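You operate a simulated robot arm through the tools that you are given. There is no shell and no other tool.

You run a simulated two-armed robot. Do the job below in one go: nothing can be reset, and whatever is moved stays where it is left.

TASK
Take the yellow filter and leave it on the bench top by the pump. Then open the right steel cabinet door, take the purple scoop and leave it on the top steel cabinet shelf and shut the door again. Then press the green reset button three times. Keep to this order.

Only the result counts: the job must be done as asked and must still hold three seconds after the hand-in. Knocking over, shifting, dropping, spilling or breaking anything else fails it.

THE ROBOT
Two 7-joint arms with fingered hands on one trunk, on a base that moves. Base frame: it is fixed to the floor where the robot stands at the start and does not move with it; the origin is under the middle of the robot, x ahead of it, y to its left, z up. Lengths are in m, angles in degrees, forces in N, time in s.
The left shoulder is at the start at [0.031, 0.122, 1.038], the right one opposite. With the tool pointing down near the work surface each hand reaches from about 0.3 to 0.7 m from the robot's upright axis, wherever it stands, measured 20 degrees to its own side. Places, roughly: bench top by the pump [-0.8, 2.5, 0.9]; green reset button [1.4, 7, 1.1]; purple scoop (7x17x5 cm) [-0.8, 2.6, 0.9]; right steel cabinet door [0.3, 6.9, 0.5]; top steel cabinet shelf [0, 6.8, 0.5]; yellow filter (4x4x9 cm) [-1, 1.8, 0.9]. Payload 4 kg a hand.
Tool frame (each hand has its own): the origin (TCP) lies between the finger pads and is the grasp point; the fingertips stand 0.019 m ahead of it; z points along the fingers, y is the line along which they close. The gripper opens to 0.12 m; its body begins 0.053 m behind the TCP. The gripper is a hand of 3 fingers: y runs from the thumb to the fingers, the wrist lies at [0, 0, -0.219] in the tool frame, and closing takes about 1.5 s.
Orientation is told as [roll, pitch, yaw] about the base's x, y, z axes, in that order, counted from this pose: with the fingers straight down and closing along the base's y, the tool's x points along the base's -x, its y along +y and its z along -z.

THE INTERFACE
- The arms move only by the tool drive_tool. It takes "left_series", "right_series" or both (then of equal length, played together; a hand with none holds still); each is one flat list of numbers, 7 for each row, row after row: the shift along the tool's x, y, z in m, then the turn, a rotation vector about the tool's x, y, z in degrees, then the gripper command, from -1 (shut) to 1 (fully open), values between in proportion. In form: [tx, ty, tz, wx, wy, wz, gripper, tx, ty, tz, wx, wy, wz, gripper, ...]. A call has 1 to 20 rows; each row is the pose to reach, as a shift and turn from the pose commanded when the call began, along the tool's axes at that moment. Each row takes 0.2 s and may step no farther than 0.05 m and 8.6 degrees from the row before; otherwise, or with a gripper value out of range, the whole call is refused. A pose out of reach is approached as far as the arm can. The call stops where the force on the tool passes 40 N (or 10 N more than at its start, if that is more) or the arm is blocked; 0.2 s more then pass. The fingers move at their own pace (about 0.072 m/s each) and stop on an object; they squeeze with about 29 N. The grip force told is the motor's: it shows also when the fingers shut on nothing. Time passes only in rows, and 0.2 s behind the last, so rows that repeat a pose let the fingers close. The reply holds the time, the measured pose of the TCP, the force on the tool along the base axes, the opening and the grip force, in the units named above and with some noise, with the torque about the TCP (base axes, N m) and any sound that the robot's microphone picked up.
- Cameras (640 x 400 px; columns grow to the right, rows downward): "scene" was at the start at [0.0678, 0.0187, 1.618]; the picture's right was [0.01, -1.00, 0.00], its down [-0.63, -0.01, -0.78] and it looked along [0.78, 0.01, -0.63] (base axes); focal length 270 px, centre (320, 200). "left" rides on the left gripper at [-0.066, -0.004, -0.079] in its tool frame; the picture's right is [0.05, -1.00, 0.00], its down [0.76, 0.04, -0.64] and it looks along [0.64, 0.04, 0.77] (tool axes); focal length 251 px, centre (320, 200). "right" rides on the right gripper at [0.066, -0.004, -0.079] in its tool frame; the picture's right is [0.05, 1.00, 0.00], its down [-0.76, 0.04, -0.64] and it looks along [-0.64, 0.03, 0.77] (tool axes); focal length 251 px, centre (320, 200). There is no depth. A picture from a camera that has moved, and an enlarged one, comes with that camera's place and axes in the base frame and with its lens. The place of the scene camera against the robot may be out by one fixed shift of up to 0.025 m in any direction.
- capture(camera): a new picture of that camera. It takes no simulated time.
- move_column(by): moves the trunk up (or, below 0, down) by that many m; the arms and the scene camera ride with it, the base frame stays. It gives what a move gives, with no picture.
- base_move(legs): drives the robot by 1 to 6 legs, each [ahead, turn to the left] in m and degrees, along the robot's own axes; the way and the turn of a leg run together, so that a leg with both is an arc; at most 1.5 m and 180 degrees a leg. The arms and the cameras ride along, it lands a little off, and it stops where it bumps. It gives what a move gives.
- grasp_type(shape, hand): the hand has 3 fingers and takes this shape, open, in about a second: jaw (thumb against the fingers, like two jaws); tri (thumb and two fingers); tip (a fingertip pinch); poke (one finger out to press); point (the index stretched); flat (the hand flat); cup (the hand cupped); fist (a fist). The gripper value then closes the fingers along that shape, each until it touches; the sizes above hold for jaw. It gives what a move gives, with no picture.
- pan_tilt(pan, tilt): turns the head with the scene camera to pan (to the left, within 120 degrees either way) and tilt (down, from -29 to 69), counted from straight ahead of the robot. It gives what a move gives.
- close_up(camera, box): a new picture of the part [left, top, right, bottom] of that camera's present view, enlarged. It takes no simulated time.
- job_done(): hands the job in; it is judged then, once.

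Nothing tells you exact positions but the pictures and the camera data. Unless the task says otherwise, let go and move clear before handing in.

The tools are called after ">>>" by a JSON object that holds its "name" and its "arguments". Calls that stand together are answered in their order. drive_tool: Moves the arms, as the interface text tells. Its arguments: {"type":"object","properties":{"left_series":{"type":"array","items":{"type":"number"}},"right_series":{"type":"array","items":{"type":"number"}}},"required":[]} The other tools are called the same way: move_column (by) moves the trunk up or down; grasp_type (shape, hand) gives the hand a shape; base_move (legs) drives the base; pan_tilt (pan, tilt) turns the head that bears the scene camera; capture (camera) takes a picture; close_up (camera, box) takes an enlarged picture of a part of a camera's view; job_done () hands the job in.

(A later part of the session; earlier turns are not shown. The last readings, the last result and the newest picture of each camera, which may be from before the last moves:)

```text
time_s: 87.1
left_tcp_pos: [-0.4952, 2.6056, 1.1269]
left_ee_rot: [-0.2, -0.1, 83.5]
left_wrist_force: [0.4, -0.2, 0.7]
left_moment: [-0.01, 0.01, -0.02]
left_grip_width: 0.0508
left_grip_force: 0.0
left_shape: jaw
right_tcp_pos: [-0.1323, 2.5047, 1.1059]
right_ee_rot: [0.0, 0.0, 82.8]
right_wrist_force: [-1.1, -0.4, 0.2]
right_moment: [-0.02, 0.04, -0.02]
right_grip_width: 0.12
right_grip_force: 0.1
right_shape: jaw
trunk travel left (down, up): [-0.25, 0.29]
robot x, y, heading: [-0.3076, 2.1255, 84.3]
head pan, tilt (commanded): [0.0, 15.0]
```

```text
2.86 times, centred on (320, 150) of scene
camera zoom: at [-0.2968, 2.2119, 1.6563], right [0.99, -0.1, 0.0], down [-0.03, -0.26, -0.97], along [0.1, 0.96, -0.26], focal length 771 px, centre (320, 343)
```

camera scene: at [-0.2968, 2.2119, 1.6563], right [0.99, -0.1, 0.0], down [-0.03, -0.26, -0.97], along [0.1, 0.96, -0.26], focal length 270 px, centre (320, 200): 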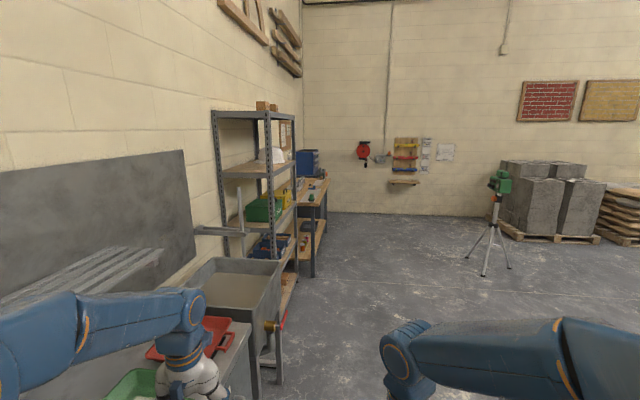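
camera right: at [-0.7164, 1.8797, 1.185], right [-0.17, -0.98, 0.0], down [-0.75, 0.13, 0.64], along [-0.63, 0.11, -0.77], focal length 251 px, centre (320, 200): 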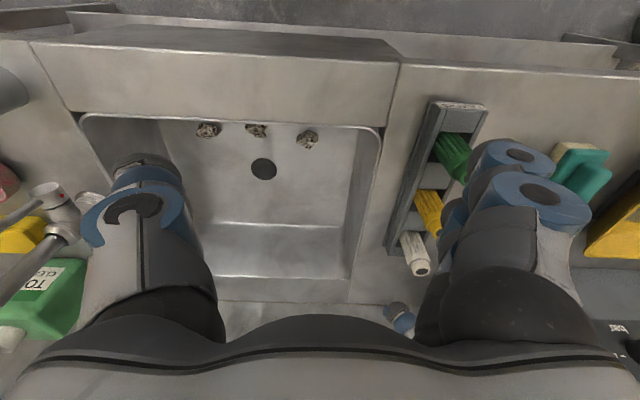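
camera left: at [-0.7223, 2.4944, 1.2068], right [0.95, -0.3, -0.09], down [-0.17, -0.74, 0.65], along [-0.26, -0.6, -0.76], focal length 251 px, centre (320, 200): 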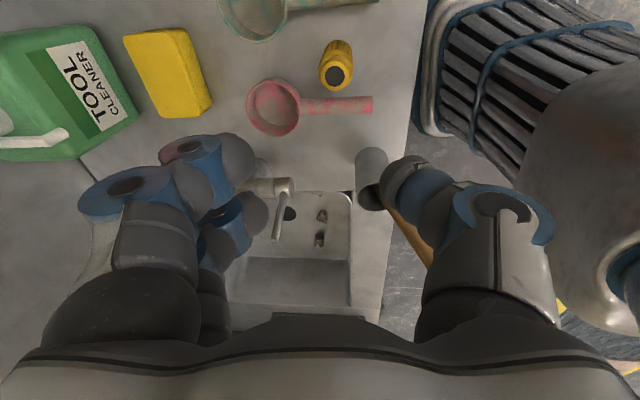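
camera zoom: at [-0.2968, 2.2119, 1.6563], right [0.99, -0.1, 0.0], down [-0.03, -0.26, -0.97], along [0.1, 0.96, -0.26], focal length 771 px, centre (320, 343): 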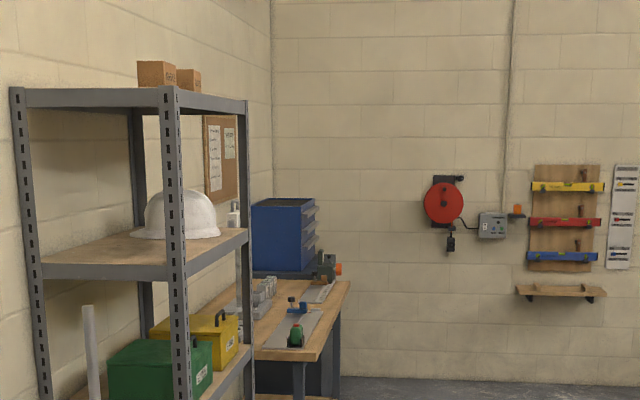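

The reset button box is on the far wall, and the steel cabinet should be under the wooden bench in the far left corner. I'll drive over along the open floor.

>>> {"name": "base_move", "arguments": {"legs": [[0, -20]]}}

>>> {"name": "base_move", "arguments": {"legs": [[1.2, 0]]}}

>>> {"name": "base_move", "arguments": {"legs": [[1.0, 0]]}}

>>> {"name": "pan_tilt", "arguments": {"pan": 30, "tilt": 25}}

>>> {"name": "capture", "arguments": {"camera": "scene"}}

```text
time_s: 88.6
left_tcp_pos: [-0.3161, 2.6387, 1.1286]
left_ee_rot: [-0.1, -0.2, 63.2]
left_wrist_force: [0.6, -0.8, 0.1]
left_moment: [0.02, 0.01, 0.03]
left_grip_width: 0.0508
left_grip_force: 0.1
left_shape: jaw
right_tcp_pos: [-0.0121, 2.4154, 1.1071]
right_ee_rot: [0.1, 0.0, 62.4]
right_wrist_force: [0.6, -0.5, 0.0]
right_moment: [0.03, 0.02, 0.01]
right_grip_width: 0.1201
right_grip_force: 0.0
right_shape: jaw
trunk travel left (down, up): [-0.25, 0.29]
robot x, y, heading: [-0.3272, 2.1299, 63.8]
head pan, tilt (commanded): [0.0, 15.0]
```

```text
time_s: 94.7
left_tcp_pos: [0.1915, 3.7259, 1.1277]
left_ee_rot: [-0.1, -0.1, 64.2]
left_wrist_force: [0.2, -0.5, 0.3]
left_moment: [-0.02, 0.0, -0.01]
left_grip_width: 0.0509
left_grip_force: 0.0
left_shape: jaw
right_tcp_pos: [0.5014, 3.5106, 1.107]
right_ee_rot: [0.1, 0.0, 63.4]
right_wrist_force: [-0.2, -0.3, -0.7]
right_moment: [0.0, -0.03, 0.03]
right_grip_width: 0.12
right_grip_force: 0.1
right_shape: jaw
trunk travel left (down, up): [-0.25, 0.29]
robot x, y, heading: [0.1845, 3.2151, 65.3]
head pan, tilt (commanded): [0.0, 15.0]
```

```text
time_s: 99.9
left_tcp_pos: [0.6085, 4.6383, 1.1279]
left_ee_rot: [0.1, 0.0, 64.4]
left_wrist_force: [-0.8, -0.3, -0.4]
left_moment: [-0.02, -0.01, 0.02]
left_grip_width: 0.0513
left_grip_force: 0.0
left_shape: jaw
right_tcp_pos: [0.9201, 4.4222, 1.1066]
right_ee_rot: [0.0, 0.0, 63.7]
right_wrist_force: [0.1, -1.2, 0.3]
right_moment: [0.0, 0.0, 0.01]
right_grip_width: 0.1202
right_grip_force: 0.0
right_shape: jaw
trunk travel left (down, up): [-0.25, 0.29]
robot x, y, heading: [0.6082, 4.1248, 65.4]
head pan, tilt (commanded): [0.0, 15.0]
```

```text
time_s: 100.9
left_tcp_pos: [0.6096, 4.6374, 1.1281]
left_ee_rot: [0.0, -0.1, 64.4]
left_wrist_force: [0.4, 0.6, -0.4]
left_moment: [0.02, 0.01, -0.01]
left_grip_width: 0.0508
left_grip_force: 0.1
left_shape: jaw
right_tcp_pos: [0.9195, 4.4225, 1.1066]
right_ee_rot: [-0.1, 0.1, 63.7]
right_wrist_force: [0.2, -0.7, -0.4]
right_moment: [0.01, -0.01, 0.0]
right_grip_width: 0.1201
right_grip_force: 0.0
right_shape: jaw
trunk travel left (down, up): [-0.25, 0.29]
robot x, y, heading: [0.6068, 4.1296, 65.3]
head pan, tilt (commanded): [30.0, 25.0]
```

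```text
taken
camera scene: at [0.5945, 4.2185, 1.6402], right [1.0, 0.09, 0.0], down [0.04, -0.42, -0.91], along [-0.08, 0.9, -0.42], focal length 270 px, centre (320, 200)
```

scene: 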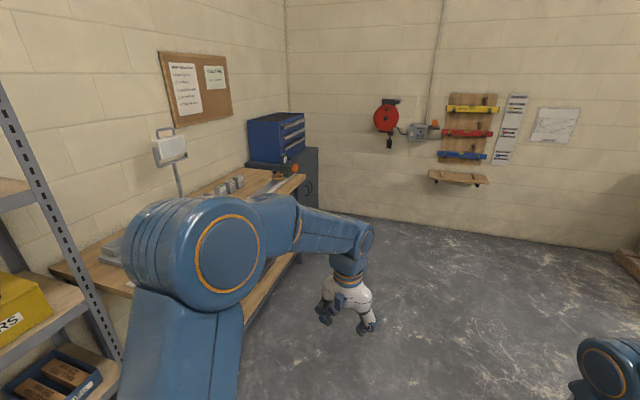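

A dark steel cabinet with a blue toolbox on top stands in the far corner past the wooden bench. Let me zoom in on it.

>>> {"name": "close_up", "arguments": {"camera": "scene", "box": [240, 100, 360, 220]}}

>>> {"name": "close_up", "arguments": {"camera": "scene", "box": [370, 80, 470, 180]}}

```text
3.33 times, centred on (300, 160) of scene
camera zoom: at [0.5945, 4.2185, 1.6402], right [1.0, 0.09, 0.0], down [0.04, -0.42, -0.91], along [-0.08, 0.9, -0.42], focal length 900 px, centre (387, 333)
```

zoom: 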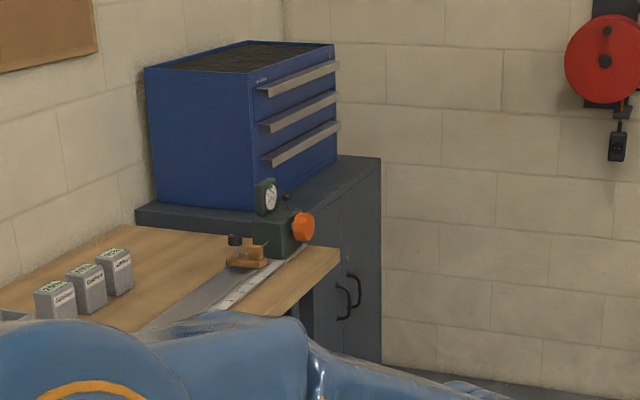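

```text
4.00 times, centred on (420, 130) of scene
camera zoom: at [0.5945, 4.2185, 1.6402], right [1.0, 0.09, 0.0], down [0.04, -0.42, -0.91], along [-0.08, 0.9, -0.42], focal length 1080 px, centre (-80, 480)
```

zoom: 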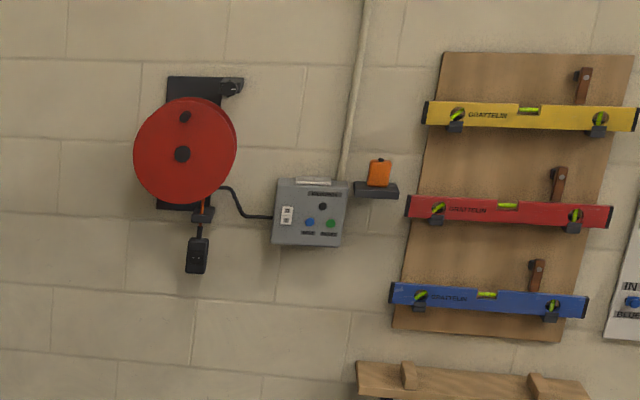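

The cabinet's two doors face the room, with black pull handles near its middle. I'll drive to a standoff in front of it and turn to face it.

>>> {"name": "base_move", "arguments": {"legs": [[0, 9]]}}

>>> {"name": "base_move", "arguments": {"legs": [[1.2, 0]]}}

>>> {"name": "base_move", "arguments": {"legs": [[1.1, 0]]}}

>>> {"name": "base_move", "arguments": {"legs": [[0, 31]]}}

>>> {"name": "base_move", "arguments": {"legs": [[0, 31]]}}

>>> {"name": "base_move", "arguments": {"legs": [[0, 30]]}}

>>> {"name": "pan_tilt", "arguments": {"pan": 0, "tilt": 35}}

>>> {"name": "capture", "arguments": {"camera": "scene"}}

```text
time_s: 101.9
left_tcp_pos: [0.5301, 4.6325, 1.1267]
left_ee_rot: [-0.1, -0.2, 73.6]
left_wrist_force: [-0.8, -0.3, 0.2]
left_moment: [0.04, 0.0, 0.01]
left_grip_width: 0.051
left_grip_force: 0.0
left_shape: jaw
right_tcp_pos: [0.869, 4.4677, 1.1072]
right_ee_rot: [0.0, 0.0, 72.7]
right_wrist_force: [-0.2, 0.1, -0.2]
right_moment: [0.03, 0.01, 0.0]
right_grip_width: 0.1201
right_grip_force: 0.0
right_shape: jaw
trunk travel left (down, up): [-0.25, 0.29]
robot x, y, heading: [0.6248, 4.1273, 74.1]
head pan, tilt (commanded): [30.0, 25.0]
```

```text
time_s: 108.0
left_tcp_pos: [0.8673, 5.7859, 1.1268]
left_ee_rot: [0.0, -0.1, 72.9]
left_wrist_force: [-0.5, 0.4, 0.1]
left_moment: [0.0, 0.02, -0.02]
left_grip_width: 0.0511
left_grip_force: 0.1
left_shape: jaw
right_tcp_pos: [1.2042, 5.618, 1.108]
right_ee_rot: [0.1, 0.1, 71.9]
right_wrist_force: [-0.3, -0.3, 0.3]
right_moment: [-0.03, -0.01, 0.0]
right_grip_width: 0.1197
right_grip_force: 0.0
right_shape: jaw
trunk travel left (down, up): [-0.25, 0.29]
robot x, y, heading: [0.9519, 5.2792, 73.4]
head pan, tilt (commanded): [30.0, 25.0]
```

```text
time_s: 113.8
left_tcp_pos: [1.1742, 6.8754, 1.1275]
left_ee_rot: [-0.1, -0.1, 73.4]
left_wrist_force: [0.9, -0.4, -0.6]
left_moment: [-0.05, -0.03, 0.03]
left_grip_width: 0.0507
left_grip_force: 0.0
left_shape: jaw
right_tcp_pos: [1.514, 6.7114, 1.107]
right_ee_rot: [-0.1, 0.0, 72.8]
right_wrist_force: [0.0, -0.1, 0.0]
right_moment: [-0.03, 0.0, 0.01]
right_grip_width: 0.12
right_grip_force: 0.1
right_shape: jaw
trunk travel left (down, up): [-0.25, 0.29]
robot x, y, heading: [1.2646, 6.3665, 74.5]
head pan, tilt (commanded): [30.0, 25.0]
```

```text
time_s: 115.7
left_tcp_pos: [0.9309, 6.7579, 1.1267]
left_ee_rot: [0.0, -0.2, 103.9]
left_wrist_force: [0.3, 0.6, -0.5]
left_moment: [0.04, -0.01, -0.01]
left_grip_width: 0.0507
left_grip_force: 0.2
left_shape: jaw
right_tcp_pos: [1.3077, 6.7864, 1.1076]
right_ee_rot: [0.0, -0.1, 102.9]
right_wrist_force: [-0.9, 0.8, 0.8]
right_moment: [0.01, 0.0, -0.01]
right_grip_width: 0.1199
right_grip_force: 0.1
right_shape: jaw
trunk travel left (down, up): [-0.25, 0.29]
robot x, y, heading: [1.3013, 6.3768, 105.1]
head pan, tilt (commanded): [30.0, 25.0]
```

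```text
time_s: 117.6
left_tcp_pos: [0.785, 6.5147, 1.1272]
left_ee_rot: [-0.2, 0.0, 134.9]
left_wrist_force: [1.2, -0.3, 0.3]
left_moment: [-0.01, 0.01, 0.0]
left_grip_width: 0.051
left_grip_force: 0.1
left_shape: jaw
right_tcp_pos: [1.0914, 6.7322, 1.1054]
right_ee_rot: [-0.1, 0.0, 133.9]
right_wrist_force: [-0.1, 0.5, -0.9]
right_moment: [-0.01, -0.01, 0.0]
right_grip_width: 0.1197
right_grip_force: 0.1
right_shape: jaw
trunk travel left (down, up): [-0.25, 0.29]
robot x, y, heading: [1.3273, 6.404, 135.8]
head pan, tilt (commanded): [30.0, 25.0]
```

```text
time_s: 119.5
left_tcp_pos: [0.802, 6.2259, 1.1272]
left_ee_rot: [0.0, -0.1, 165.4]
left_wrist_force: [0.2, 0.5, -0.1]
left_moment: [0.04, -0.01, 0.0]
left_grip_width: 0.051
left_grip_force: 0.0
left_shape: jaw
right_tcp_pos: [0.9573, 6.5708, 1.1065]
right_ee_rot: [0.0, 0.1, 164.4]
right_wrist_force: [0.1, 0.3, 0.1]
right_moment: [-0.03, -0.01, 0.01]
right_grip_width: 0.1199
right_grip_force: 0.0
right_shape: jaw
trunk travel left (down, up): [-0.25, 0.29]
robot x, y, heading: [1.3371, 6.4386, 165.7]
head pan, tilt (commanded): [30.0, 25.0]
```

```text
time_s: 120.4
left_tcp_pos: [0.8033, 6.2249, 1.1279]
left_ee_rot: [-0.1, -0.2, 165.2]
left_wrist_force: [0.2, 0.2, -1.2]
left_moment: [-0.03, 0.02, 0.0]
left_grip_width: 0.0512
left_grip_force: 0.1
left_shape: jaw
right_tcp_pos: [0.9595, 6.5703, 1.1068]
right_ee_rot: [0.1, 0.0, 164.3]
right_wrist_force: [-0.6, -0.8, 0.3]
right_moment: [-0.02, -0.02, 0.04]
right_grip_width: 0.1199
right_grip_force: 0.1
right_shape: jaw
trunk travel left (down, up): [-0.25, 0.29]
robot x, y, heading: [1.3347, 6.4369, 165.7]
head pan, tilt (commanded): [0.0, 35.0]
```

```text
taken
camera scene: at [1.2684, 6.4719, 1.6244], right [0.25, 0.97, 0.0], down [0.56, -0.14, -0.82], along [-0.79, 0.2, -0.57], focal length 270 px, centre (320, 200)
```

scene: 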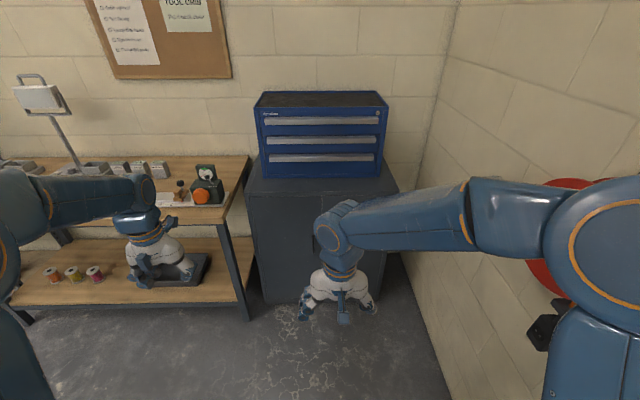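

The cabinet with the blue toolbox is straight ahead; my right arm hides the handles. The right hand's camera looks forward, so I'll use that.

>>> {"name": "capture", "arguments": {"camera": "right"}}

>>> {"name": "close_up", "arguments": {"camera": "scene", "box": [230, 80, 430, 310]}}

```text
taken
camera right: at [1.0233, 6.5567, 1.1852], right [-0.22, -0.98, 0.0], down [-0.75, 0.17, 0.64], along [-0.63, 0.14, -0.77], focal length 251 px, centre (320, 200)
```

right: 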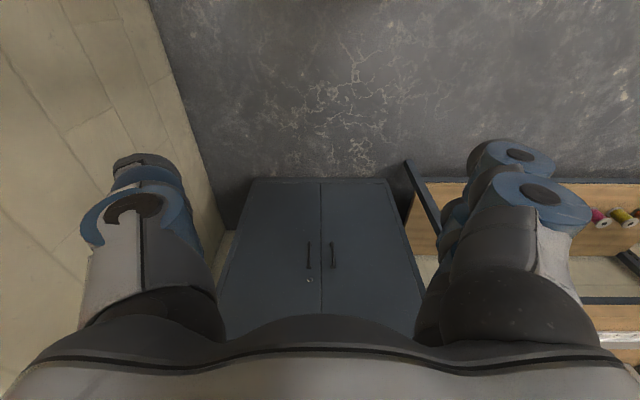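

```text
1.74 times, centred on (330, 195) of scene
camera zoom: at [1.2684, 6.4719, 1.6244], right [0.25, 0.97, 0.0], down [0.56, -0.14, -0.82], along [-0.79, 0.2, -0.57], focal length 470 px, centre (303, 209)
```

zoom: 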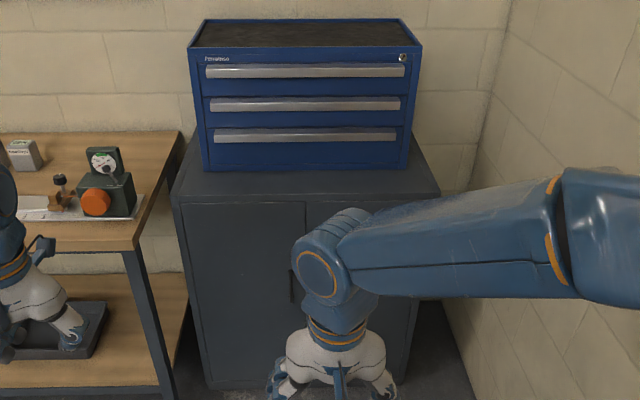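

The right-hand camera shows both doors clearly: the right door's vertical pull is at about (0.22, 6.79), z 0.47–0.60, with the hinge on the far right at about (0.29, 7.13). I'll lower the trunk, then turn the right hand to point forward while still at a safe distance.

>>> {"name": "move_column", "arguments": {"by": -0.24}}

>>> {"name": "drive_tool", "arguments": {"left_series": [0.01, -0.0075, 0, 0, 0, 0, 0, 0.02, -0.015, 0, 0, 0, 0, 0, 0.03, -0.0225, 0, 0, 0, 0, 0, 0.04, -0.03, 0, 0, 0, 0, 0, 0.05, -0.0375, 0, 0, 0, 0, 0, 0.06, -0.045, 0, 0, 0, 0, 0, 0.07, -0.0525, 0, 0, 0, 0, 0, 0.08, -0.06, 0, 0, 0, 0, 0, 0.09, -0.0675, 0, 0, 0, 0, 0, 0.1, -0.075, 0, 0, 0, 0, 0, 0.11, -0.0825, 0, 0, 0, 0, 0, 0.12, -0.09, 0, 0, 0, 0, 0], "right_series": [-0.0087, -0.0137, 0.0273, 0, -7.5, 0, 1, -0.0174, -0.0274, 0.0545, 0, -15, 0, 1, -0.0261, -0.0411, 0.0818, 0, -22.5, 0, 1, -0.0348, -0.0548, 0.109, 0, -30, 0, 1, -0.0435, -0.0685, 0.1363, 0, -37.5, 0, 1, -0.0522, -0.0822, 0.1635, 0, -45, 0, 1, -0.0609, -0.0959, 0.1908, 0, -52.5, 0, 1, -0.0696, -0.1096, 0.218, 0, -60, 0, 1, -0.0783, -0.1233, 0.2453, 0, -67.5, 0, 1, -0.087, -0.137, 0.2725, 0, -75, 0, 1, -0.0957, -0.1507, 0.2998, 0, -82.5, 0, 1, -0.104, -0.164, 0.327, 0, -90, 0, 1]}}

>>> {"name": "capture", "arguments": {"camera": "scene"}}

>>> {"name": "capture", "arguments": {"camera": "right"}}

```text
time_s: 122.9
left_tcp_pos: [0.8043, 6.2257, 0.8889]
left_ee_rot: [-0.1, -0.1, 165.2]
left_wrist_force: [0.2, 0.3, -0.6]
left_moment: [0.0, -0.02, 0.01]
left_grip_width: 0.0509
left_grip_force: 0.0
left_shape: jaw
right_tcp_pos: [0.9595, 6.57, 0.8682]
right_ee_rot: [0.0, 0.0, 164.4]
right_wrist_force: [0.2, 0.5, -0.6]
right_moment: [-0.01, 0.01, 0.02]
right_grip_width: 0.12
right_grip_force: 0.0
right_shape: jaw
trunk travel left (down, up): [-0.01, 0.53]
robot x, y, heading: [1.3345, 6.4409, 165.7]
head pan, tilt (commanded): [0.0, 35.0]
```

```text
time_s: 125.5
left_tcp_pos: [0.9421, 6.2829, 0.8872]
left_ee_rot: [0.0, -0.2, 165.3]
left_wrist_force: [0.5, 0.5, 0.2]
left_moment: [0.0, 0.03, 0.01]
left_grip_width: 0.0596
left_grip_force: 0.0
left_shape: jaw
right_tcp_pos: [0.9012, 6.7561, 0.5404]
right_ee_rot: [162.8, -89.9, 1.6]
right_wrist_force: [-0.4, 1.5, 0.1]
right_moment: [-0.01, 0.01, -0.01]
right_grip_width: 0.1199
right_grip_force: 0.1
right_shape: jaw
right hand out of reach, approached as far as the arm can: row 7, 8, 9
trunk travel left (down, up): [-0.01, 0.53]
robot x, y, heading: [1.3351, 6.4383, 165.9]
head pan, tilt (commanded): [0.0, 35.0]
```

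```text
taken
camera scene: at [1.2685, 6.4722, 1.3844], right [0.25, 0.97, 0.0], down [0.56, -0.14, -0.82], along [-0.79, 0.2, -0.57], focal length 270 px, centre (320, 200)
```

scene: 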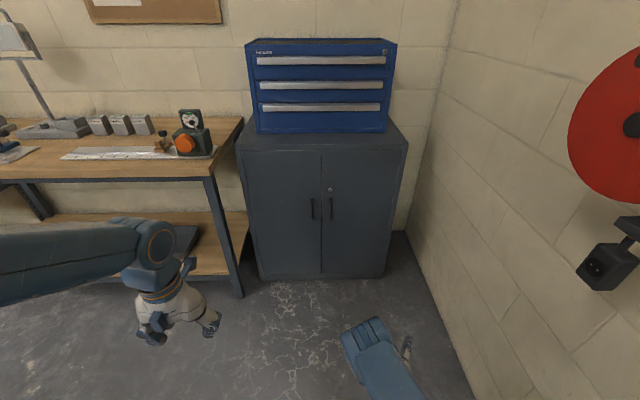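

```text
taken
camera right: at [0.9792, 6.7387, 0.4734], right [-0.27, -0.96, -0.05], down [0.61, -0.21, 0.76], along [-0.74, 0.17, 0.65], focal length 251 px, centre (320, 200)
```

right: 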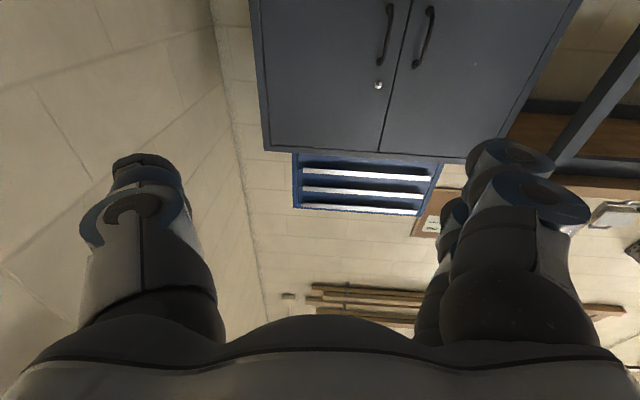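

With the trunk lowered the view is clear; triangulating both right-camera views puts the right door's pull at (0.245, 6.777), z 0.505–0.62. I'll drive up so the right hand points at it from about 10 cm away.

>>> {"name": "base_move", "arguments": {"legs": [[0, 12.4]]}}

>>> {"name": "base_move", "arguments": {"legs": [[0.48, 0]]}}

>>> {"name": "base_move", "arguments": {"legs": [[0, -10]]}}

>>> {"name": "capture", "arguments": {"camera": "scene"}}

>>> {"name": "capture", "arguments": {"camera": "right"}}

```text
time_s: 126.7
left_tcp_pos: [0.9884, 6.1984, 0.8885]
left_ee_rot: [-0.1, -0.1, 177.9]
left_wrist_force: [0.4, 0.3, -0.5]
left_moment: [0.03, 0.0, 0.01]
left_grip_width: 0.0599
left_grip_force: 0.1
left_shape: jaw
right_tcp_pos: [0.8437, 6.653, 0.54]
right_ee_rot: [-138.6, -90.0, -44.4]
right_wrist_force: [0.6, 0.1, -0.8]
right_moment: [-0.02, -0.01, 0.04]
right_grip_width: 0.1202
right_grip_force: 0.1
right_shape: jaw
trunk travel left (down, up): [-0.01, 0.53]
robot x, y, heading: [1.3386, 6.4563, 178.7]
head pan, tilt (commanded): [0.0, 35.0]
```

```text
time_s: 129.6
left_tcp_pos: [0.4981, 6.2128, 0.8871]
left_ee_rot: [-0.1, -0.1, 178.0]
left_wrist_force: [0.0, 0.4, -0.2]
left_moment: [-0.01, 0.01, 0.02]
left_grip_width: 0.06
left_grip_force: 0.0
left_shape: jaw
right_tcp_pos: [0.3546, 6.6681, 0.5401]
right_ee_rot: [-111.5, -89.9, -71.5]
right_wrist_force: [-0.1, -0.4, -0.4]
right_moment: [0.02, -0.02, 0.01]
right_grip_width: 0.1203
right_grip_force: 0.0
right_shape: jaw
trunk travel left (down, up): [-0.01, 0.53]
robot x, y, heading: [0.8441, 6.4696, 178.1]
head pan, tilt (commanded): [0.0, 35.0]
```

```text
time_s: 130.7
left_tcp_pos: [0.4578, 6.2798, 0.8876]
left_ee_rot: [-0.2, -0.1, 167.7]
left_wrist_force: [0.1, -0.1, 0.3]
left_moment: [0.01, 0.01, -0.02]
left_grip_width: 0.0601
left_grip_force: 0.1
left_shape: jaw
right_tcp_pos: [0.3965, 6.7518, 0.541]
right_ee_rot: [-117.1, -90.0, -76.1]
right_wrist_force: [1.0, 0.5, 0.2]
right_moment: [-0.03, 0.02, -0.02]
right_grip_width: 0.1197
right_grip_force: 0.1
right_shape: jaw
trunk travel left (down, up): [-0.01, 0.53]
robot x, y, heading: [0.843, 6.4537, 168.1]
head pan, tilt (commanded): [0.0, 35.0]
```

```text
taken
camera scene: at [0.776, 6.4859, 1.3844], right [0.21, 0.98, 0.0], down [0.56, -0.12, -0.82], along [-0.8, 0.17, -0.57], focal length 270 px, centre (320, 200)
```

scene: 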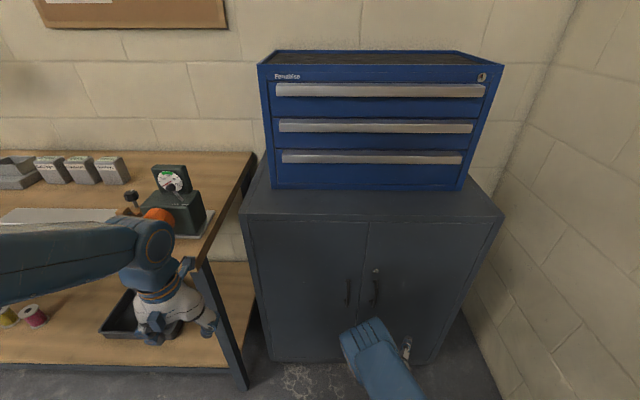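

```text
taken
camera right: at [0.475, 6.7382, 0.4736], right [-0.23, -0.97, -0.05], down [0.62, -0.19, 0.76], along [-0.75, 0.14, 0.64], focal length 251 px, centre (320, 200)
```

right: 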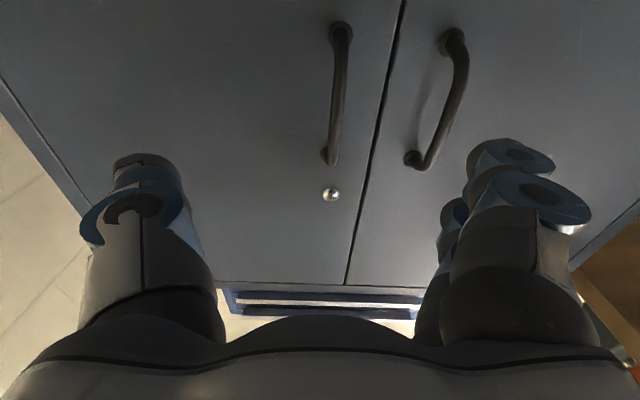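

The hand points at the doors from about 15 cm; the right door's pull is 1.2 cm left of the hand axis and slightly above. I'll half-close the fingers and move up to straddle it.

>>> {"name": "drive_tool", "arguments": {"right_series": [-0.007, 0.006, 0.0, 0, 0, 0, 0.17, -0.014, 0.012, 0.0, 0, 0, 0, 0.17, -0.014, 0.012, 0.02, 0, 0, 0, 0.17, -0.014, 0.012, 0.05, 0, 0, 0, 0.17, -0.014, 0.012, 0.08, 0, 0, 0, 0.17, -0.014, 0.012, 0.08, 0, 0, 0, 0.17]}}

>>> {"name": "capture", "arguments": {"camera": "right"}}

```text
time_s: 132.1
left_tcp_pos: [0.4578, 6.2792, 0.8866]
left_ee_rot: [-0.3, -0.2, 167.7]
left_wrist_force: [-0.6, 0.0, 0.4]
left_moment: [0.02, -0.02, 0.01]
left_grip_width: 0.0602
left_grip_force: 0.1
left_shape: jaw
right_tcp_pos: [0.317, 6.7598, 0.5541]
right_ee_rot: [-96.0, -89.9, -97.0]
right_wrist_force: [0.5, 0.5, 0.1]
right_moment: [0.0, 0.0, -0.03]
right_grip_width: 0.0707
right_grip_force: 0.2
right_shape: jaw
trunk travel left (down, up): [-0.01, 0.53]
robot x, y, heading: [0.8411, 6.4576, 168.0]
head pan, tilt (commanded): [0.0, 35.0]
```

```text
taken
camera right: at [0.3949, 6.7455, 0.4876], right [-0.23, -0.97, -0.06], down [0.62, -0.19, 0.76], along [-0.75, 0.14, 0.64], focal length 251 px, centre (320, 200)
```

right: 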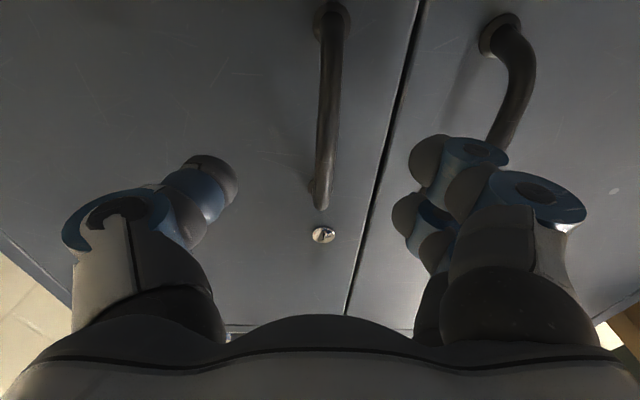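

The pull is centred between the half-open fingers. I'll advance the last 7 cm and close on it.

>>> {"name": "drive_tool", "arguments": {"right_series": [0, 0.001, 0.025, 0, 0, 0, 0.17, 0, 0.001, 0.05, 0, 0, 0, 0.17, 0, 0.001, 0.066, 0, 0, 0, 0.17, 0, 0.001, 0.066, 0, 0, 0, 0.17]}}

>>> {"name": "capture", "arguments": {"camera": "right"}}

>>> {"name": "close_up", "arguments": {"camera": "scene", "box": [280, 220, 460, 380]}}

```text
time_s: 133.1
left_tcp_pos: [0.4581, 6.2806, 0.8873]
left_ee_rot: [-0.2, -0.3, 167.6]
left_wrist_force: [0.7, -0.6, -0.5]
left_moment: [-0.01, 0.02, 0.03]
left_grip_width: 0.0601
left_grip_force: 0.1
left_shape: jaw
right_tcp_pos: [0.2539, 6.7729, 0.5543]
right_ee_rot: [-32.0, -89.9, -161.0]
right_wrist_force: [20.4, -5.9, 1.6]
right_moment: [-0.1, 0.03, 0.82]
right_grip_width: 0.0707
right_grip_force: 0.1
right_shape: jaw
trunk travel left (down, up): [-0.01, 0.53]
robot x, y, heading: [0.8422, 6.4559, 168.3]
head pan, tilt (commanded): [0.0, 35.0]
```

```text
taken
camera right: at [0.3309, 6.7582, 0.4866], right [-0.23, -0.97, -0.06], down [0.62, -0.19, 0.77], along [-0.75, 0.14, 0.64], focal length 251 px, centre (320, 200)
```

right: 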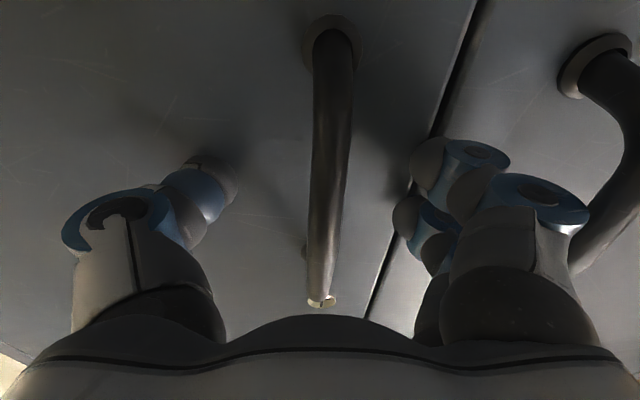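

```text
2.50 times, centred on (370, 300) of scene
camera zoom: at [0.7778, 6.4853, 1.3845], right [0.21, 0.98, 0.0], down [0.56, -0.12, -0.82], along [-0.8, 0.17, -0.57], focal length 675 px, centre (195, -50)
```

zoom: 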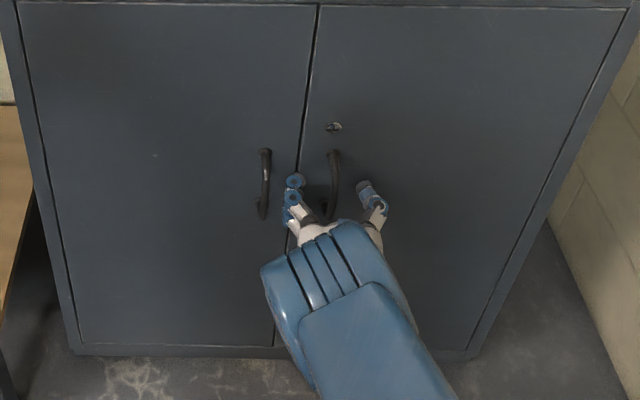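

The fingertips just touch the door (20 N) with the pull between them. I'll back off 6 mm and close on the pull.

>>> {"name": "drive_tool", "arguments": {"right_series": [0, 0, -0.006, 0, 0, 0, 0.17, 0, 0, -0.008, 0, 0, 0, -0.4, 0, 0, -0.008, 0, 0, 0, -1, 0, 0, -0.008, 0, 0, 0, -1, 0, 0, -0.008, 0, 0, 0, -1, 0, 0, -0.008, 0, 0, 0, -1, 0, 0, -0.008, 0, 0, 0, -1]}}

>>> {"name": "capture", "arguments": {"camera": "right"}}

```text
time_s: 134.7
left_tcp_pos: [0.4573, 6.2802, 0.8882]
left_ee_rot: [-0.1, -0.2, 167.6]
left_wrist_force: [0.1, -0.2, 0.0]
left_moment: [0.03, 0.02, -0.02]
left_grip_width: 0.0602
left_grip_force: 0.0
left_shape: jaw
right_tcp_pos: [0.2604, 6.7711, 0.5549]
right_ee_rot: [-129.1, -89.9, -64.2]
right_wrist_force: [-1.9, 9.4, 1.8]
right_moment: [0.02, -0.03, 0.09]
right_grip_width: 0.0
right_grip_force: 28.8
right_shape: jaw
trunk travel left (down, up): [-0.01, 0.53]
robot x, y, heading: [0.8433, 6.455, 168.2]
head pan, tilt (commanded): [0.0, 35.0]
```

```text
taken
camera right: at [0.3377, 6.7585, 0.4872], right [-0.23, -0.97, -0.05], down [0.62, -0.19, 0.76], along [-0.75, 0.14, 0.64], focal length 251 px, centre (320, 200)
```

right: 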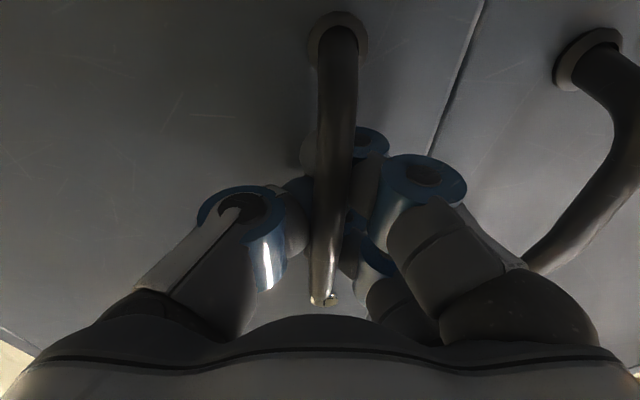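

The fingers have hooked around the pull. I'll draw the door out along its arc about the right-hand hinge, first about 15°.

>>> {"name": "drive_tool", "arguments": {"right_series": [0, -0.0015, -0.0115, -1.9, 0, 0, -1, 0, -0.0032, -0.0231, -3.75, 0, 0, -1, 0, -0.0055, -0.0345, -5.6, 0, 0, -1, 0, -0.008, -0.046, -7.5, 0, 0, -1, 0, -0.011, -0.0573, -9.4, 0, 0, -1, 0, -0.0142, -0.0685, -11.25, 0, 0, -1, 0, -0.018, -0.0795, -13.1, 0, 0, -1, 0, -0.0218, -0.0905, -15, 0, 0, -1]}}

>>> {"name": "capture", "arguments": {"camera": "scene"}}

>>> {"name": "capture", "arguments": {"camera": "right"}}

```text
time_s: 136.5
left_tcp_pos: [0.4573, 6.2803, 0.8874]
left_ee_rot: [-0.2, -0.2, 167.6]
left_wrist_force: [0.7, -0.6, 0.7]
left_moment: [-0.04, -0.01, -0.01]
left_grip_width: 0.0599
left_grip_force: 0.0
left_shape: jaw
right_tcp_pos: [0.3534, 6.7731, 0.5545]
right_ee_rot: [-120.0, -90.0, -58.3]
right_wrist_force: [-4.9, 22.4, 1.4]
right_moment: [0.02, -0.03, 0.39]
right_grip_width: 0.0
right_grip_force: 29.1
right_shape: jaw
trunk travel left (down, up): [-0.01, 0.53]
robot x, y, heading: [0.842, 6.4578, 168.3]
head pan, tilt (commanded): [0.0, 35.0]
```

```text
taken
camera scene: at [0.7756, 6.4874, 1.3844], right [0.21, 0.98, 0.0], down [0.56, -0.12, -0.82], along [-0.8, 0.17, -0.57], focal length 270 px, centre (320, 200)
```

scene: 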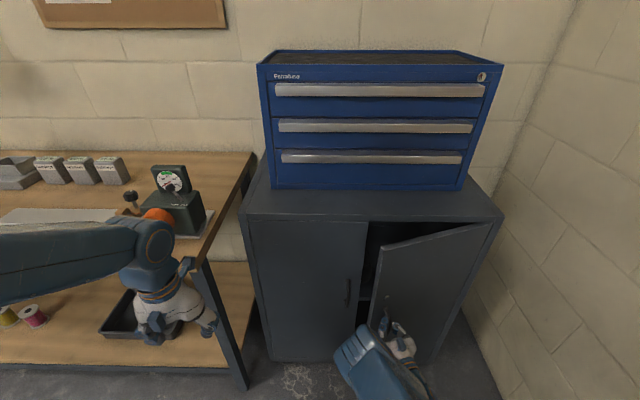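

```text
taken
camera right: at [0.4317, 6.7795, 0.4873], right [0.03, -1.0, -0.05], down [0.64, -0.02, 0.76], along [-0.76, -0.06, 0.64], focal length 251 px, centre (320, 200)
```

right: 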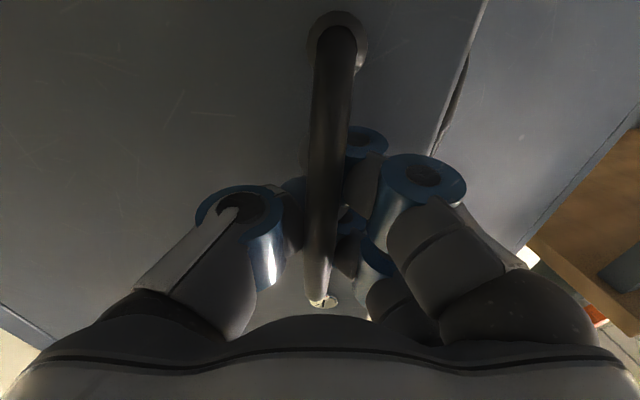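

The door is opening smoothly (about 15–20°). I'll continue the arc, easing slightly toward the hinge to relieve the side force.

>>> {"name": "drive_tool", "arguments": {"right_series": [0, -0.0055, -0.0227, -3.75, 0, 0, -1, 0, -0.011, -0.0453, -7.5, 0, 0, -1, 0, -0.0185, -0.0675, -11.25, 0, 0, -1, 0, -0.0267, -0.089, -15, 0, 0, -1, 0, -0.0367, -0.11, -18.75, 0, 0, -1, 0, -0.047, -0.1306, -22.5, 0, 0, -1]}}

>>> {"name": "capture", "arguments": {"camera": "scene"}}

>>> {"name": "capture", "arguments": {"camera": "right"}}

```text
time_s: 137.1
left_tcp_pos: [0.4567, 6.2815, 0.8874]
left_ee_rot: [-0.1, -0.1, 167.5]
left_wrist_force: [0.9, -0.1, 0.7]
left_moment: [-0.04, 0.02, 0.0]
left_grip_width: 0.0599
left_grip_force: 0.1
left_shape: jaw
right_tcp_pos: [0.3952, 6.7826, 0.5631]
right_ee_rot: [14.0, -88.4, 173.4]
right_wrist_force: [-9.0, 21.9, -18.8]
right_moment: [-0.16, 0.35, 0.71]
right_grip_width: 0.0002
right_grip_force: 29.3
right_shape: jaw
right hand out of reach, approached as far as the arm can: row 2, 3
trunk travel left (down, up): [-0.01, 0.53]
robot x, y, heading: [0.8441, 6.4555, 168.4]
head pan, tilt (commanded): [0.0, 35.0]
stopped in row 3 (right hand): the force on the tool passed its limit at 51 N (the readings are from after the stop); the commanded pose is now the measured one
```

```text
taken
camera scene: at [0.7747, 6.4879, 1.3841], right [0.21, 0.98, 0.0], down [0.56, -0.12, -0.82], along [-0.8, 0.17, -0.57], focal length 270 px, centre (320, 200)
```

scene: 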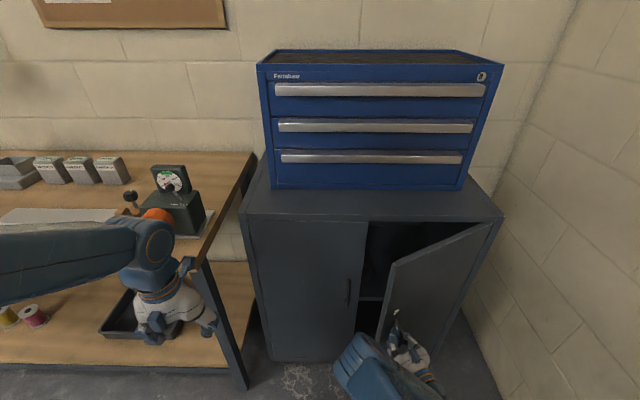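

```text
taken
camera right: at [0.4754, 6.7957, 0.4996], right [0.13, -0.99, -0.05], down [0.62, 0.04, 0.78], along [-0.77, -0.13, 0.62], focal length 251 px, centre (320, 200)
```

right: 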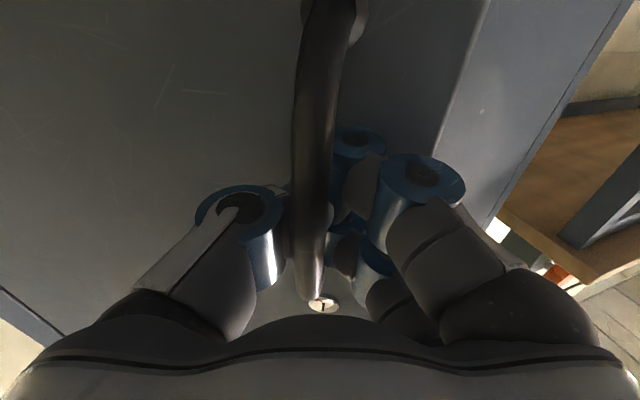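

The arm has reached its fold limit with the door about 25° open. I'll let go of the pull and back the base off, then push the door further from its inner edge.

>>> {"name": "drive_tool", "arguments": {"right_series": [0, 0, 0, 0, 0, 0, 0, 0, 0, 0, 0, 0, 0, 0.8, 0, 0, 0, 0, 0, 0, 0.8, 0, 0, 0, 0, 0, 0, 0.8, 0, 0, 0, 0, 0, 0, 0.8]}}

>>> {"name": "base_move", "arguments": {"legs": [[-0.15, 0]]}}

>>> {"name": "capture", "arguments": {"camera": "scene"}}

>>> {"name": "capture", "arguments": {"camera": "right"}}

```text
time_s: 138.3
left_tcp_pos: [0.4576, 6.2802, 0.8883]
left_ee_rot: [-0.1, -0.2, 167.5]
left_wrist_force: [-0.8, 0.2, -0.3]
left_moment: [0.01, 0.03, 0.02]
left_grip_width: 0.06
left_grip_force: 0.0
left_shape: jaw
right_tcp_pos: [0.3946, 6.779, 0.5669]
right_ee_rot: [15.9, -88.8, 171.9]
right_wrist_force: [0.0, 0.8, 0.8]
right_moment: [0.0, 0.01, 0.01]
right_grip_width: 0.1076
right_grip_force: 0.0
right_shape: jaw
trunk travel left (down, up): [-0.01, 0.53]
robot x, y, heading: [0.8446, 6.4573, 168.1]
head pan, tilt (commanded): [0.0, 35.0]
```

```text
time_s: 139.7
left_tcp_pos: [0.6076, 6.2458, 0.887]
left_ee_rot: [-0.1, -0.2, 167.9]
left_wrist_force: [0.4, -0.2, 0.3]
left_moment: [-0.02, 0.01, 0.01]
left_grip_width: 0.0602
left_grip_force: 0.0
left_shape: jaw
right_tcp_pos: [0.5416, 6.7449, 0.5699]
right_ee_rot: [17.5, -89.0, 170.1]
right_wrist_force: [-0.6, -1.2, 1.1]
right_moment: [0.0, -0.03, -0.06]
right_grip_width: 0.1077
right_grip_force: 0.2
right_shape: jaw
trunk travel left (down, up): [-0.01, 0.53]
robot x, y, heading: [0.9895, 6.4243, 168.2]
head pan, tilt (commanded): [0.0, 35.0]
```

```text
taken
camera scene: at [0.9255, 6.4544, 1.3845], right [0.2, 0.98, 0.0], down [0.56, -0.12, -0.82], along [-0.8, 0.17, -0.57], focal length 270 px, centre (320, 200)
```

scene: 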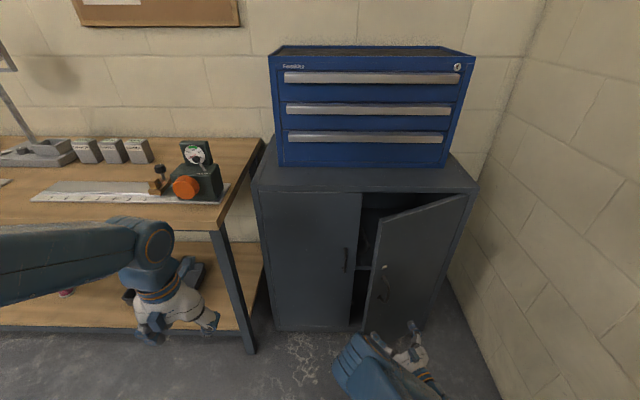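

```text
taken
camera right: at [0.6208, 6.7588, 0.5041], right [0.14, -0.99, -0.05], down [0.63, 0.05, 0.78], along [-0.77, -0.14, 0.63], focal length 251 px, centre (320, 200)
```

right: 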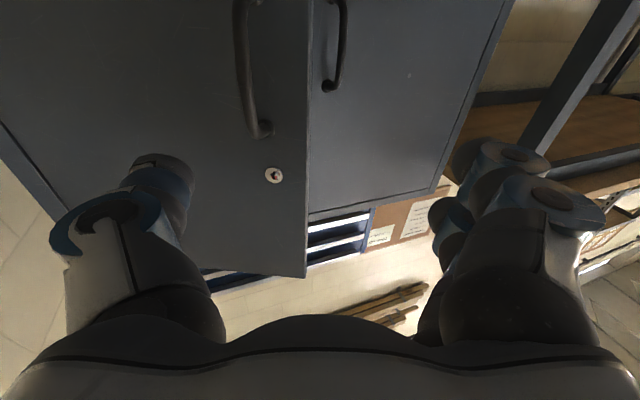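

The door stands about 25–30° open and stays there. I'll close the right hand into a slim shape, line it up just left of the door's free edge, and go in behind it.

>>> {"name": "drive_tool", "arguments": {"right_series": [0, 0.0185, 0.0046, 4, 0, 0, 0.2, 0, 0.037, 0.0093, 8, 0, 0, -0.5, 0, 0.0556, 0.0139, 12, 0, 0, -1, 0, 0.0741, 0.0186, 16, 0, 0, -1, 0, 0.0926, 0.0232, 20, 0, 0, -1, 0, 0.0926, 0.0232, 20, 0, 0, -1, 0, 0.0926, 0.0232, 20, 0, 0, -1]}}

>>> {"name": "capture", "arguments": {"camera": "scene"}}

>>> {"name": "capture", "arguments": {"camera": "right"}}

```text
time_s: 141.3
left_tcp_pos: [0.6069, 6.2463, 0.8875]
left_ee_rot: [-0.3, -0.2, 167.9]
left_wrist_force: [0.4, 0.5, 0.7]
left_moment: [-0.02, 0.0, 0.0]
left_grip_width: 0.06
left_grip_force: 0.1
left_shape: jaw
right_tcp_pos: [0.531, 6.6509, 0.5695]
right_ee_rot: [-2.2, -89.0, 170.0]
right_wrist_force: [-0.2, 0.6, -0.4]
right_moment: [0.01, -0.01, -0.03]
right_grip_width: 0.0
right_grip_force: 28.7
right_shape: jaw
trunk travel left (down, up): [-0.01, 0.53]
robot x, y, heading: [0.9883, 6.4233, 168.4]
head pan, tilt (commanded): [0.0, 35.0]
```

```text
taken
camera scene: at [0.9244, 6.4547, 1.3844], right [0.2, 0.98, 0.0], down [0.56, -0.12, -0.82], along [-0.8, 0.16, -0.57], focal length 270 px, centre (320, 200)
```

scene: 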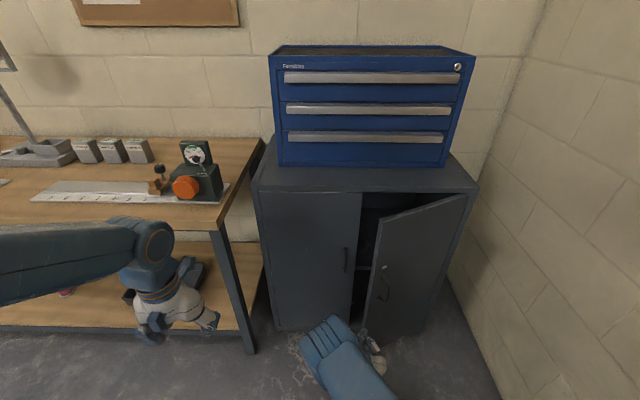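

```text
taken
camera right: at [0.6105, 6.6367, 0.5048], right [-0.21, -0.98, -0.05], down [0.61, -0.17, 0.78], along [-0.77, 0.13, 0.63], focal length 251 px, centre (320, 200)
```

right: 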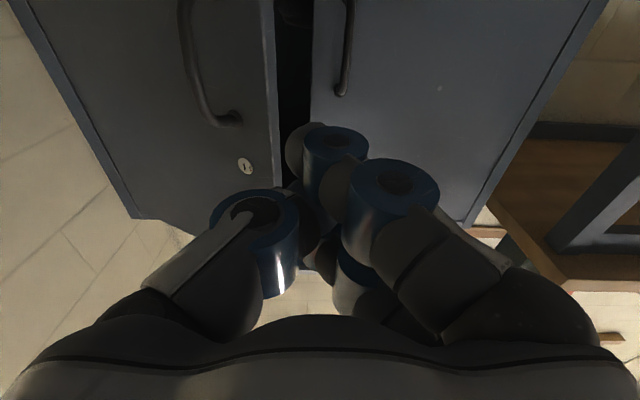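

The free edge is about 4 cm right of the hand's axis. I'll shift 3 cm left and slide the closed hand in past the edge.

>>> {"name": "drive_tool", "arguments": {"right_series": [0, 0.03, 0, 0, 0, 0, -1, 0, 0.03, 0.04, 0, 0, 0, -1, 0, 0.03, 0.08, 0, 0, 0, -1, 0, 0.03, 0.12, 0, 0, 0, -1, 0, 0.03, 0.16, 0, 0, 0, -1, 0, 0.03, 0.19, 0, 0, 0, -1, 0, 0.03, 0.19, 0, 0, 0, -1]}}

>>> {"name": "capture", "arguments": {"camera": "scene"}}

>>> {"name": "capture", "arguments": {"camera": "right"}}

```text
time_s: 142.9
left_tcp_pos: [0.6069, 6.2476, 0.8873]
left_ee_rot: [-0.2, -0.2, 168.0]
left_wrist_force: [1.1, 0.2, -0.2]
left_moment: [0.01, 0.01, 0.0]
left_grip_width: 0.06
left_grip_force: 0.0
left_shape: jaw
right_tcp_pos: [0.3368, 6.6618, 0.5662]
right_ee_rot: [-4.2, -88.8, 171.9]
right_wrist_force: [0.2, 0.7, -0.4]
right_moment: [0.02, 0.01, 0.0]
right_grip_width: 0.0
right_grip_force: 28.8
right_shape: jaw
trunk travel left (down, up): [-0.01, 0.53]
robot x, y, heading: [0.991, 6.424, 168.4]
head pan, tilt (commanded): [0.0, 35.0]
```

```text
taken
camera scene: at [0.9244, 6.4547, 1.3844], right [0.2, 0.98, 0.0], down [0.56, -0.12, -0.82], along [-0.8, 0.16, -0.57], focal length 270 px, centre (320, 200)
```

scene: 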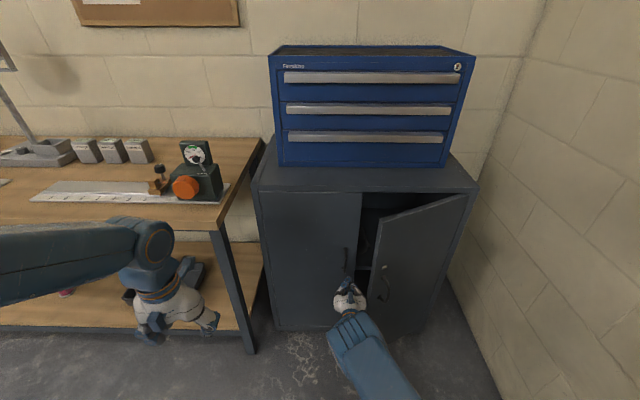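

```text
taken
camera right: at [0.4169, 6.6479, 0.5009], right [-0.21, -0.98, -0.06], down [0.61, -0.18, 0.78], along [-0.77, 0.13, 0.63], focal length 251 px, centre (320, 200)
```

right: 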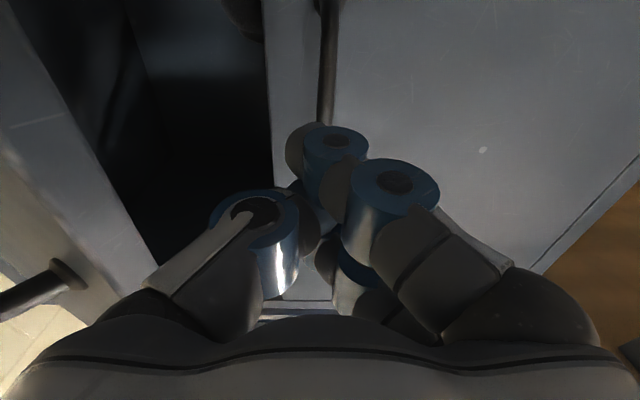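

The closed hand is just inside the free edge. I'll sweep it right and outward so the hand's side pushes the door open along its arc, to about 60° first.

>>> {"name": "drive_tool", "arguments": {"right_series": [0, -0.0188, -0.0205, 0, 0, 0, -1, 0, -0.0375, -0.0411, 0, 0, 0, -1, 0, -0.0606, -0.0648, 0, 0, 0, -1, 0, -0.0836, -0.0885, 0, 0, 0, -1, 0, -0.1145, -0.1177, 0, 0, 0, -1, 0, -0.1435, -0.1432, 0, 0, 0, -1, 0, -0.1739, -0.1653, 0, 0, 0, -1, 0, -0.2109, -0.185, 0, 0, 0, -1, 0, -0.2109, -0.185, 0, 0, 0, -1]}}

>>> {"name": "capture", "arguments": {"camera": "scene"}}

>>> {"name": "capture", "arguments": {"camera": "right"}}

```text
time_s: 144.9
left_tcp_pos: [0.6058, 6.2471, 0.8858]
left_ee_rot: [-0.2, -0.2, 167.8]
left_wrist_force: [0.3, -1.0, 0.0]
left_moment: [-0.01, -0.01, -0.03]
left_grip_width: 0.0598
left_grip_force: 0.1
left_shape: jaw
right_tcp_pos: [0.5673, 6.8265, 0.5697]
right_ee_rot: [-1.3, -88.9, 169.0]
right_wrist_force: [0.7, -0.7, -0.1]
right_moment: [0.0, -0.01, -0.02]
right_grip_width: 0.0001
right_grip_force: 29.2
right_shape: jaw
trunk travel left (down, up): [-0.01, 0.53]
robot x, y, heading: [0.9906, 6.4295, 168.2]
head pan, tilt (commanded): [0.0, 35.0]
```

```text
taken
camera scene: at [0.9244, 6.4548, 1.3844], right [0.2, 0.98, 0.0], down [0.56, -0.12, -0.82], along [-0.8, 0.16, -0.57], focal length 270 px, centre (320, 200)
```

scene: 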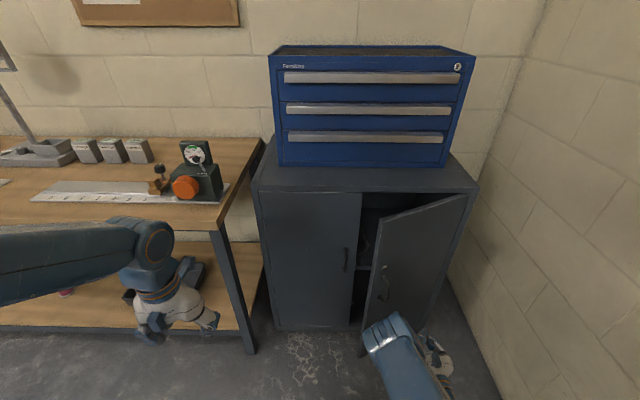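

```text
taken
camera right: at [0.6457, 6.814, 0.5046], right [-0.21, -0.98, -0.05], down [0.61, -0.17, 0.78], along [-0.77, 0.13, 0.63], focal length 251 px, centre (320, 200)
```

right: 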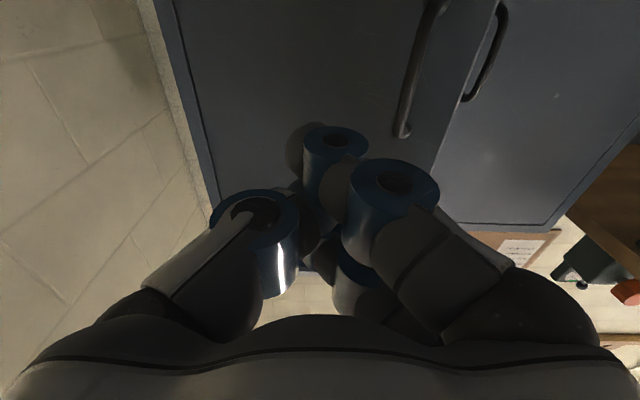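

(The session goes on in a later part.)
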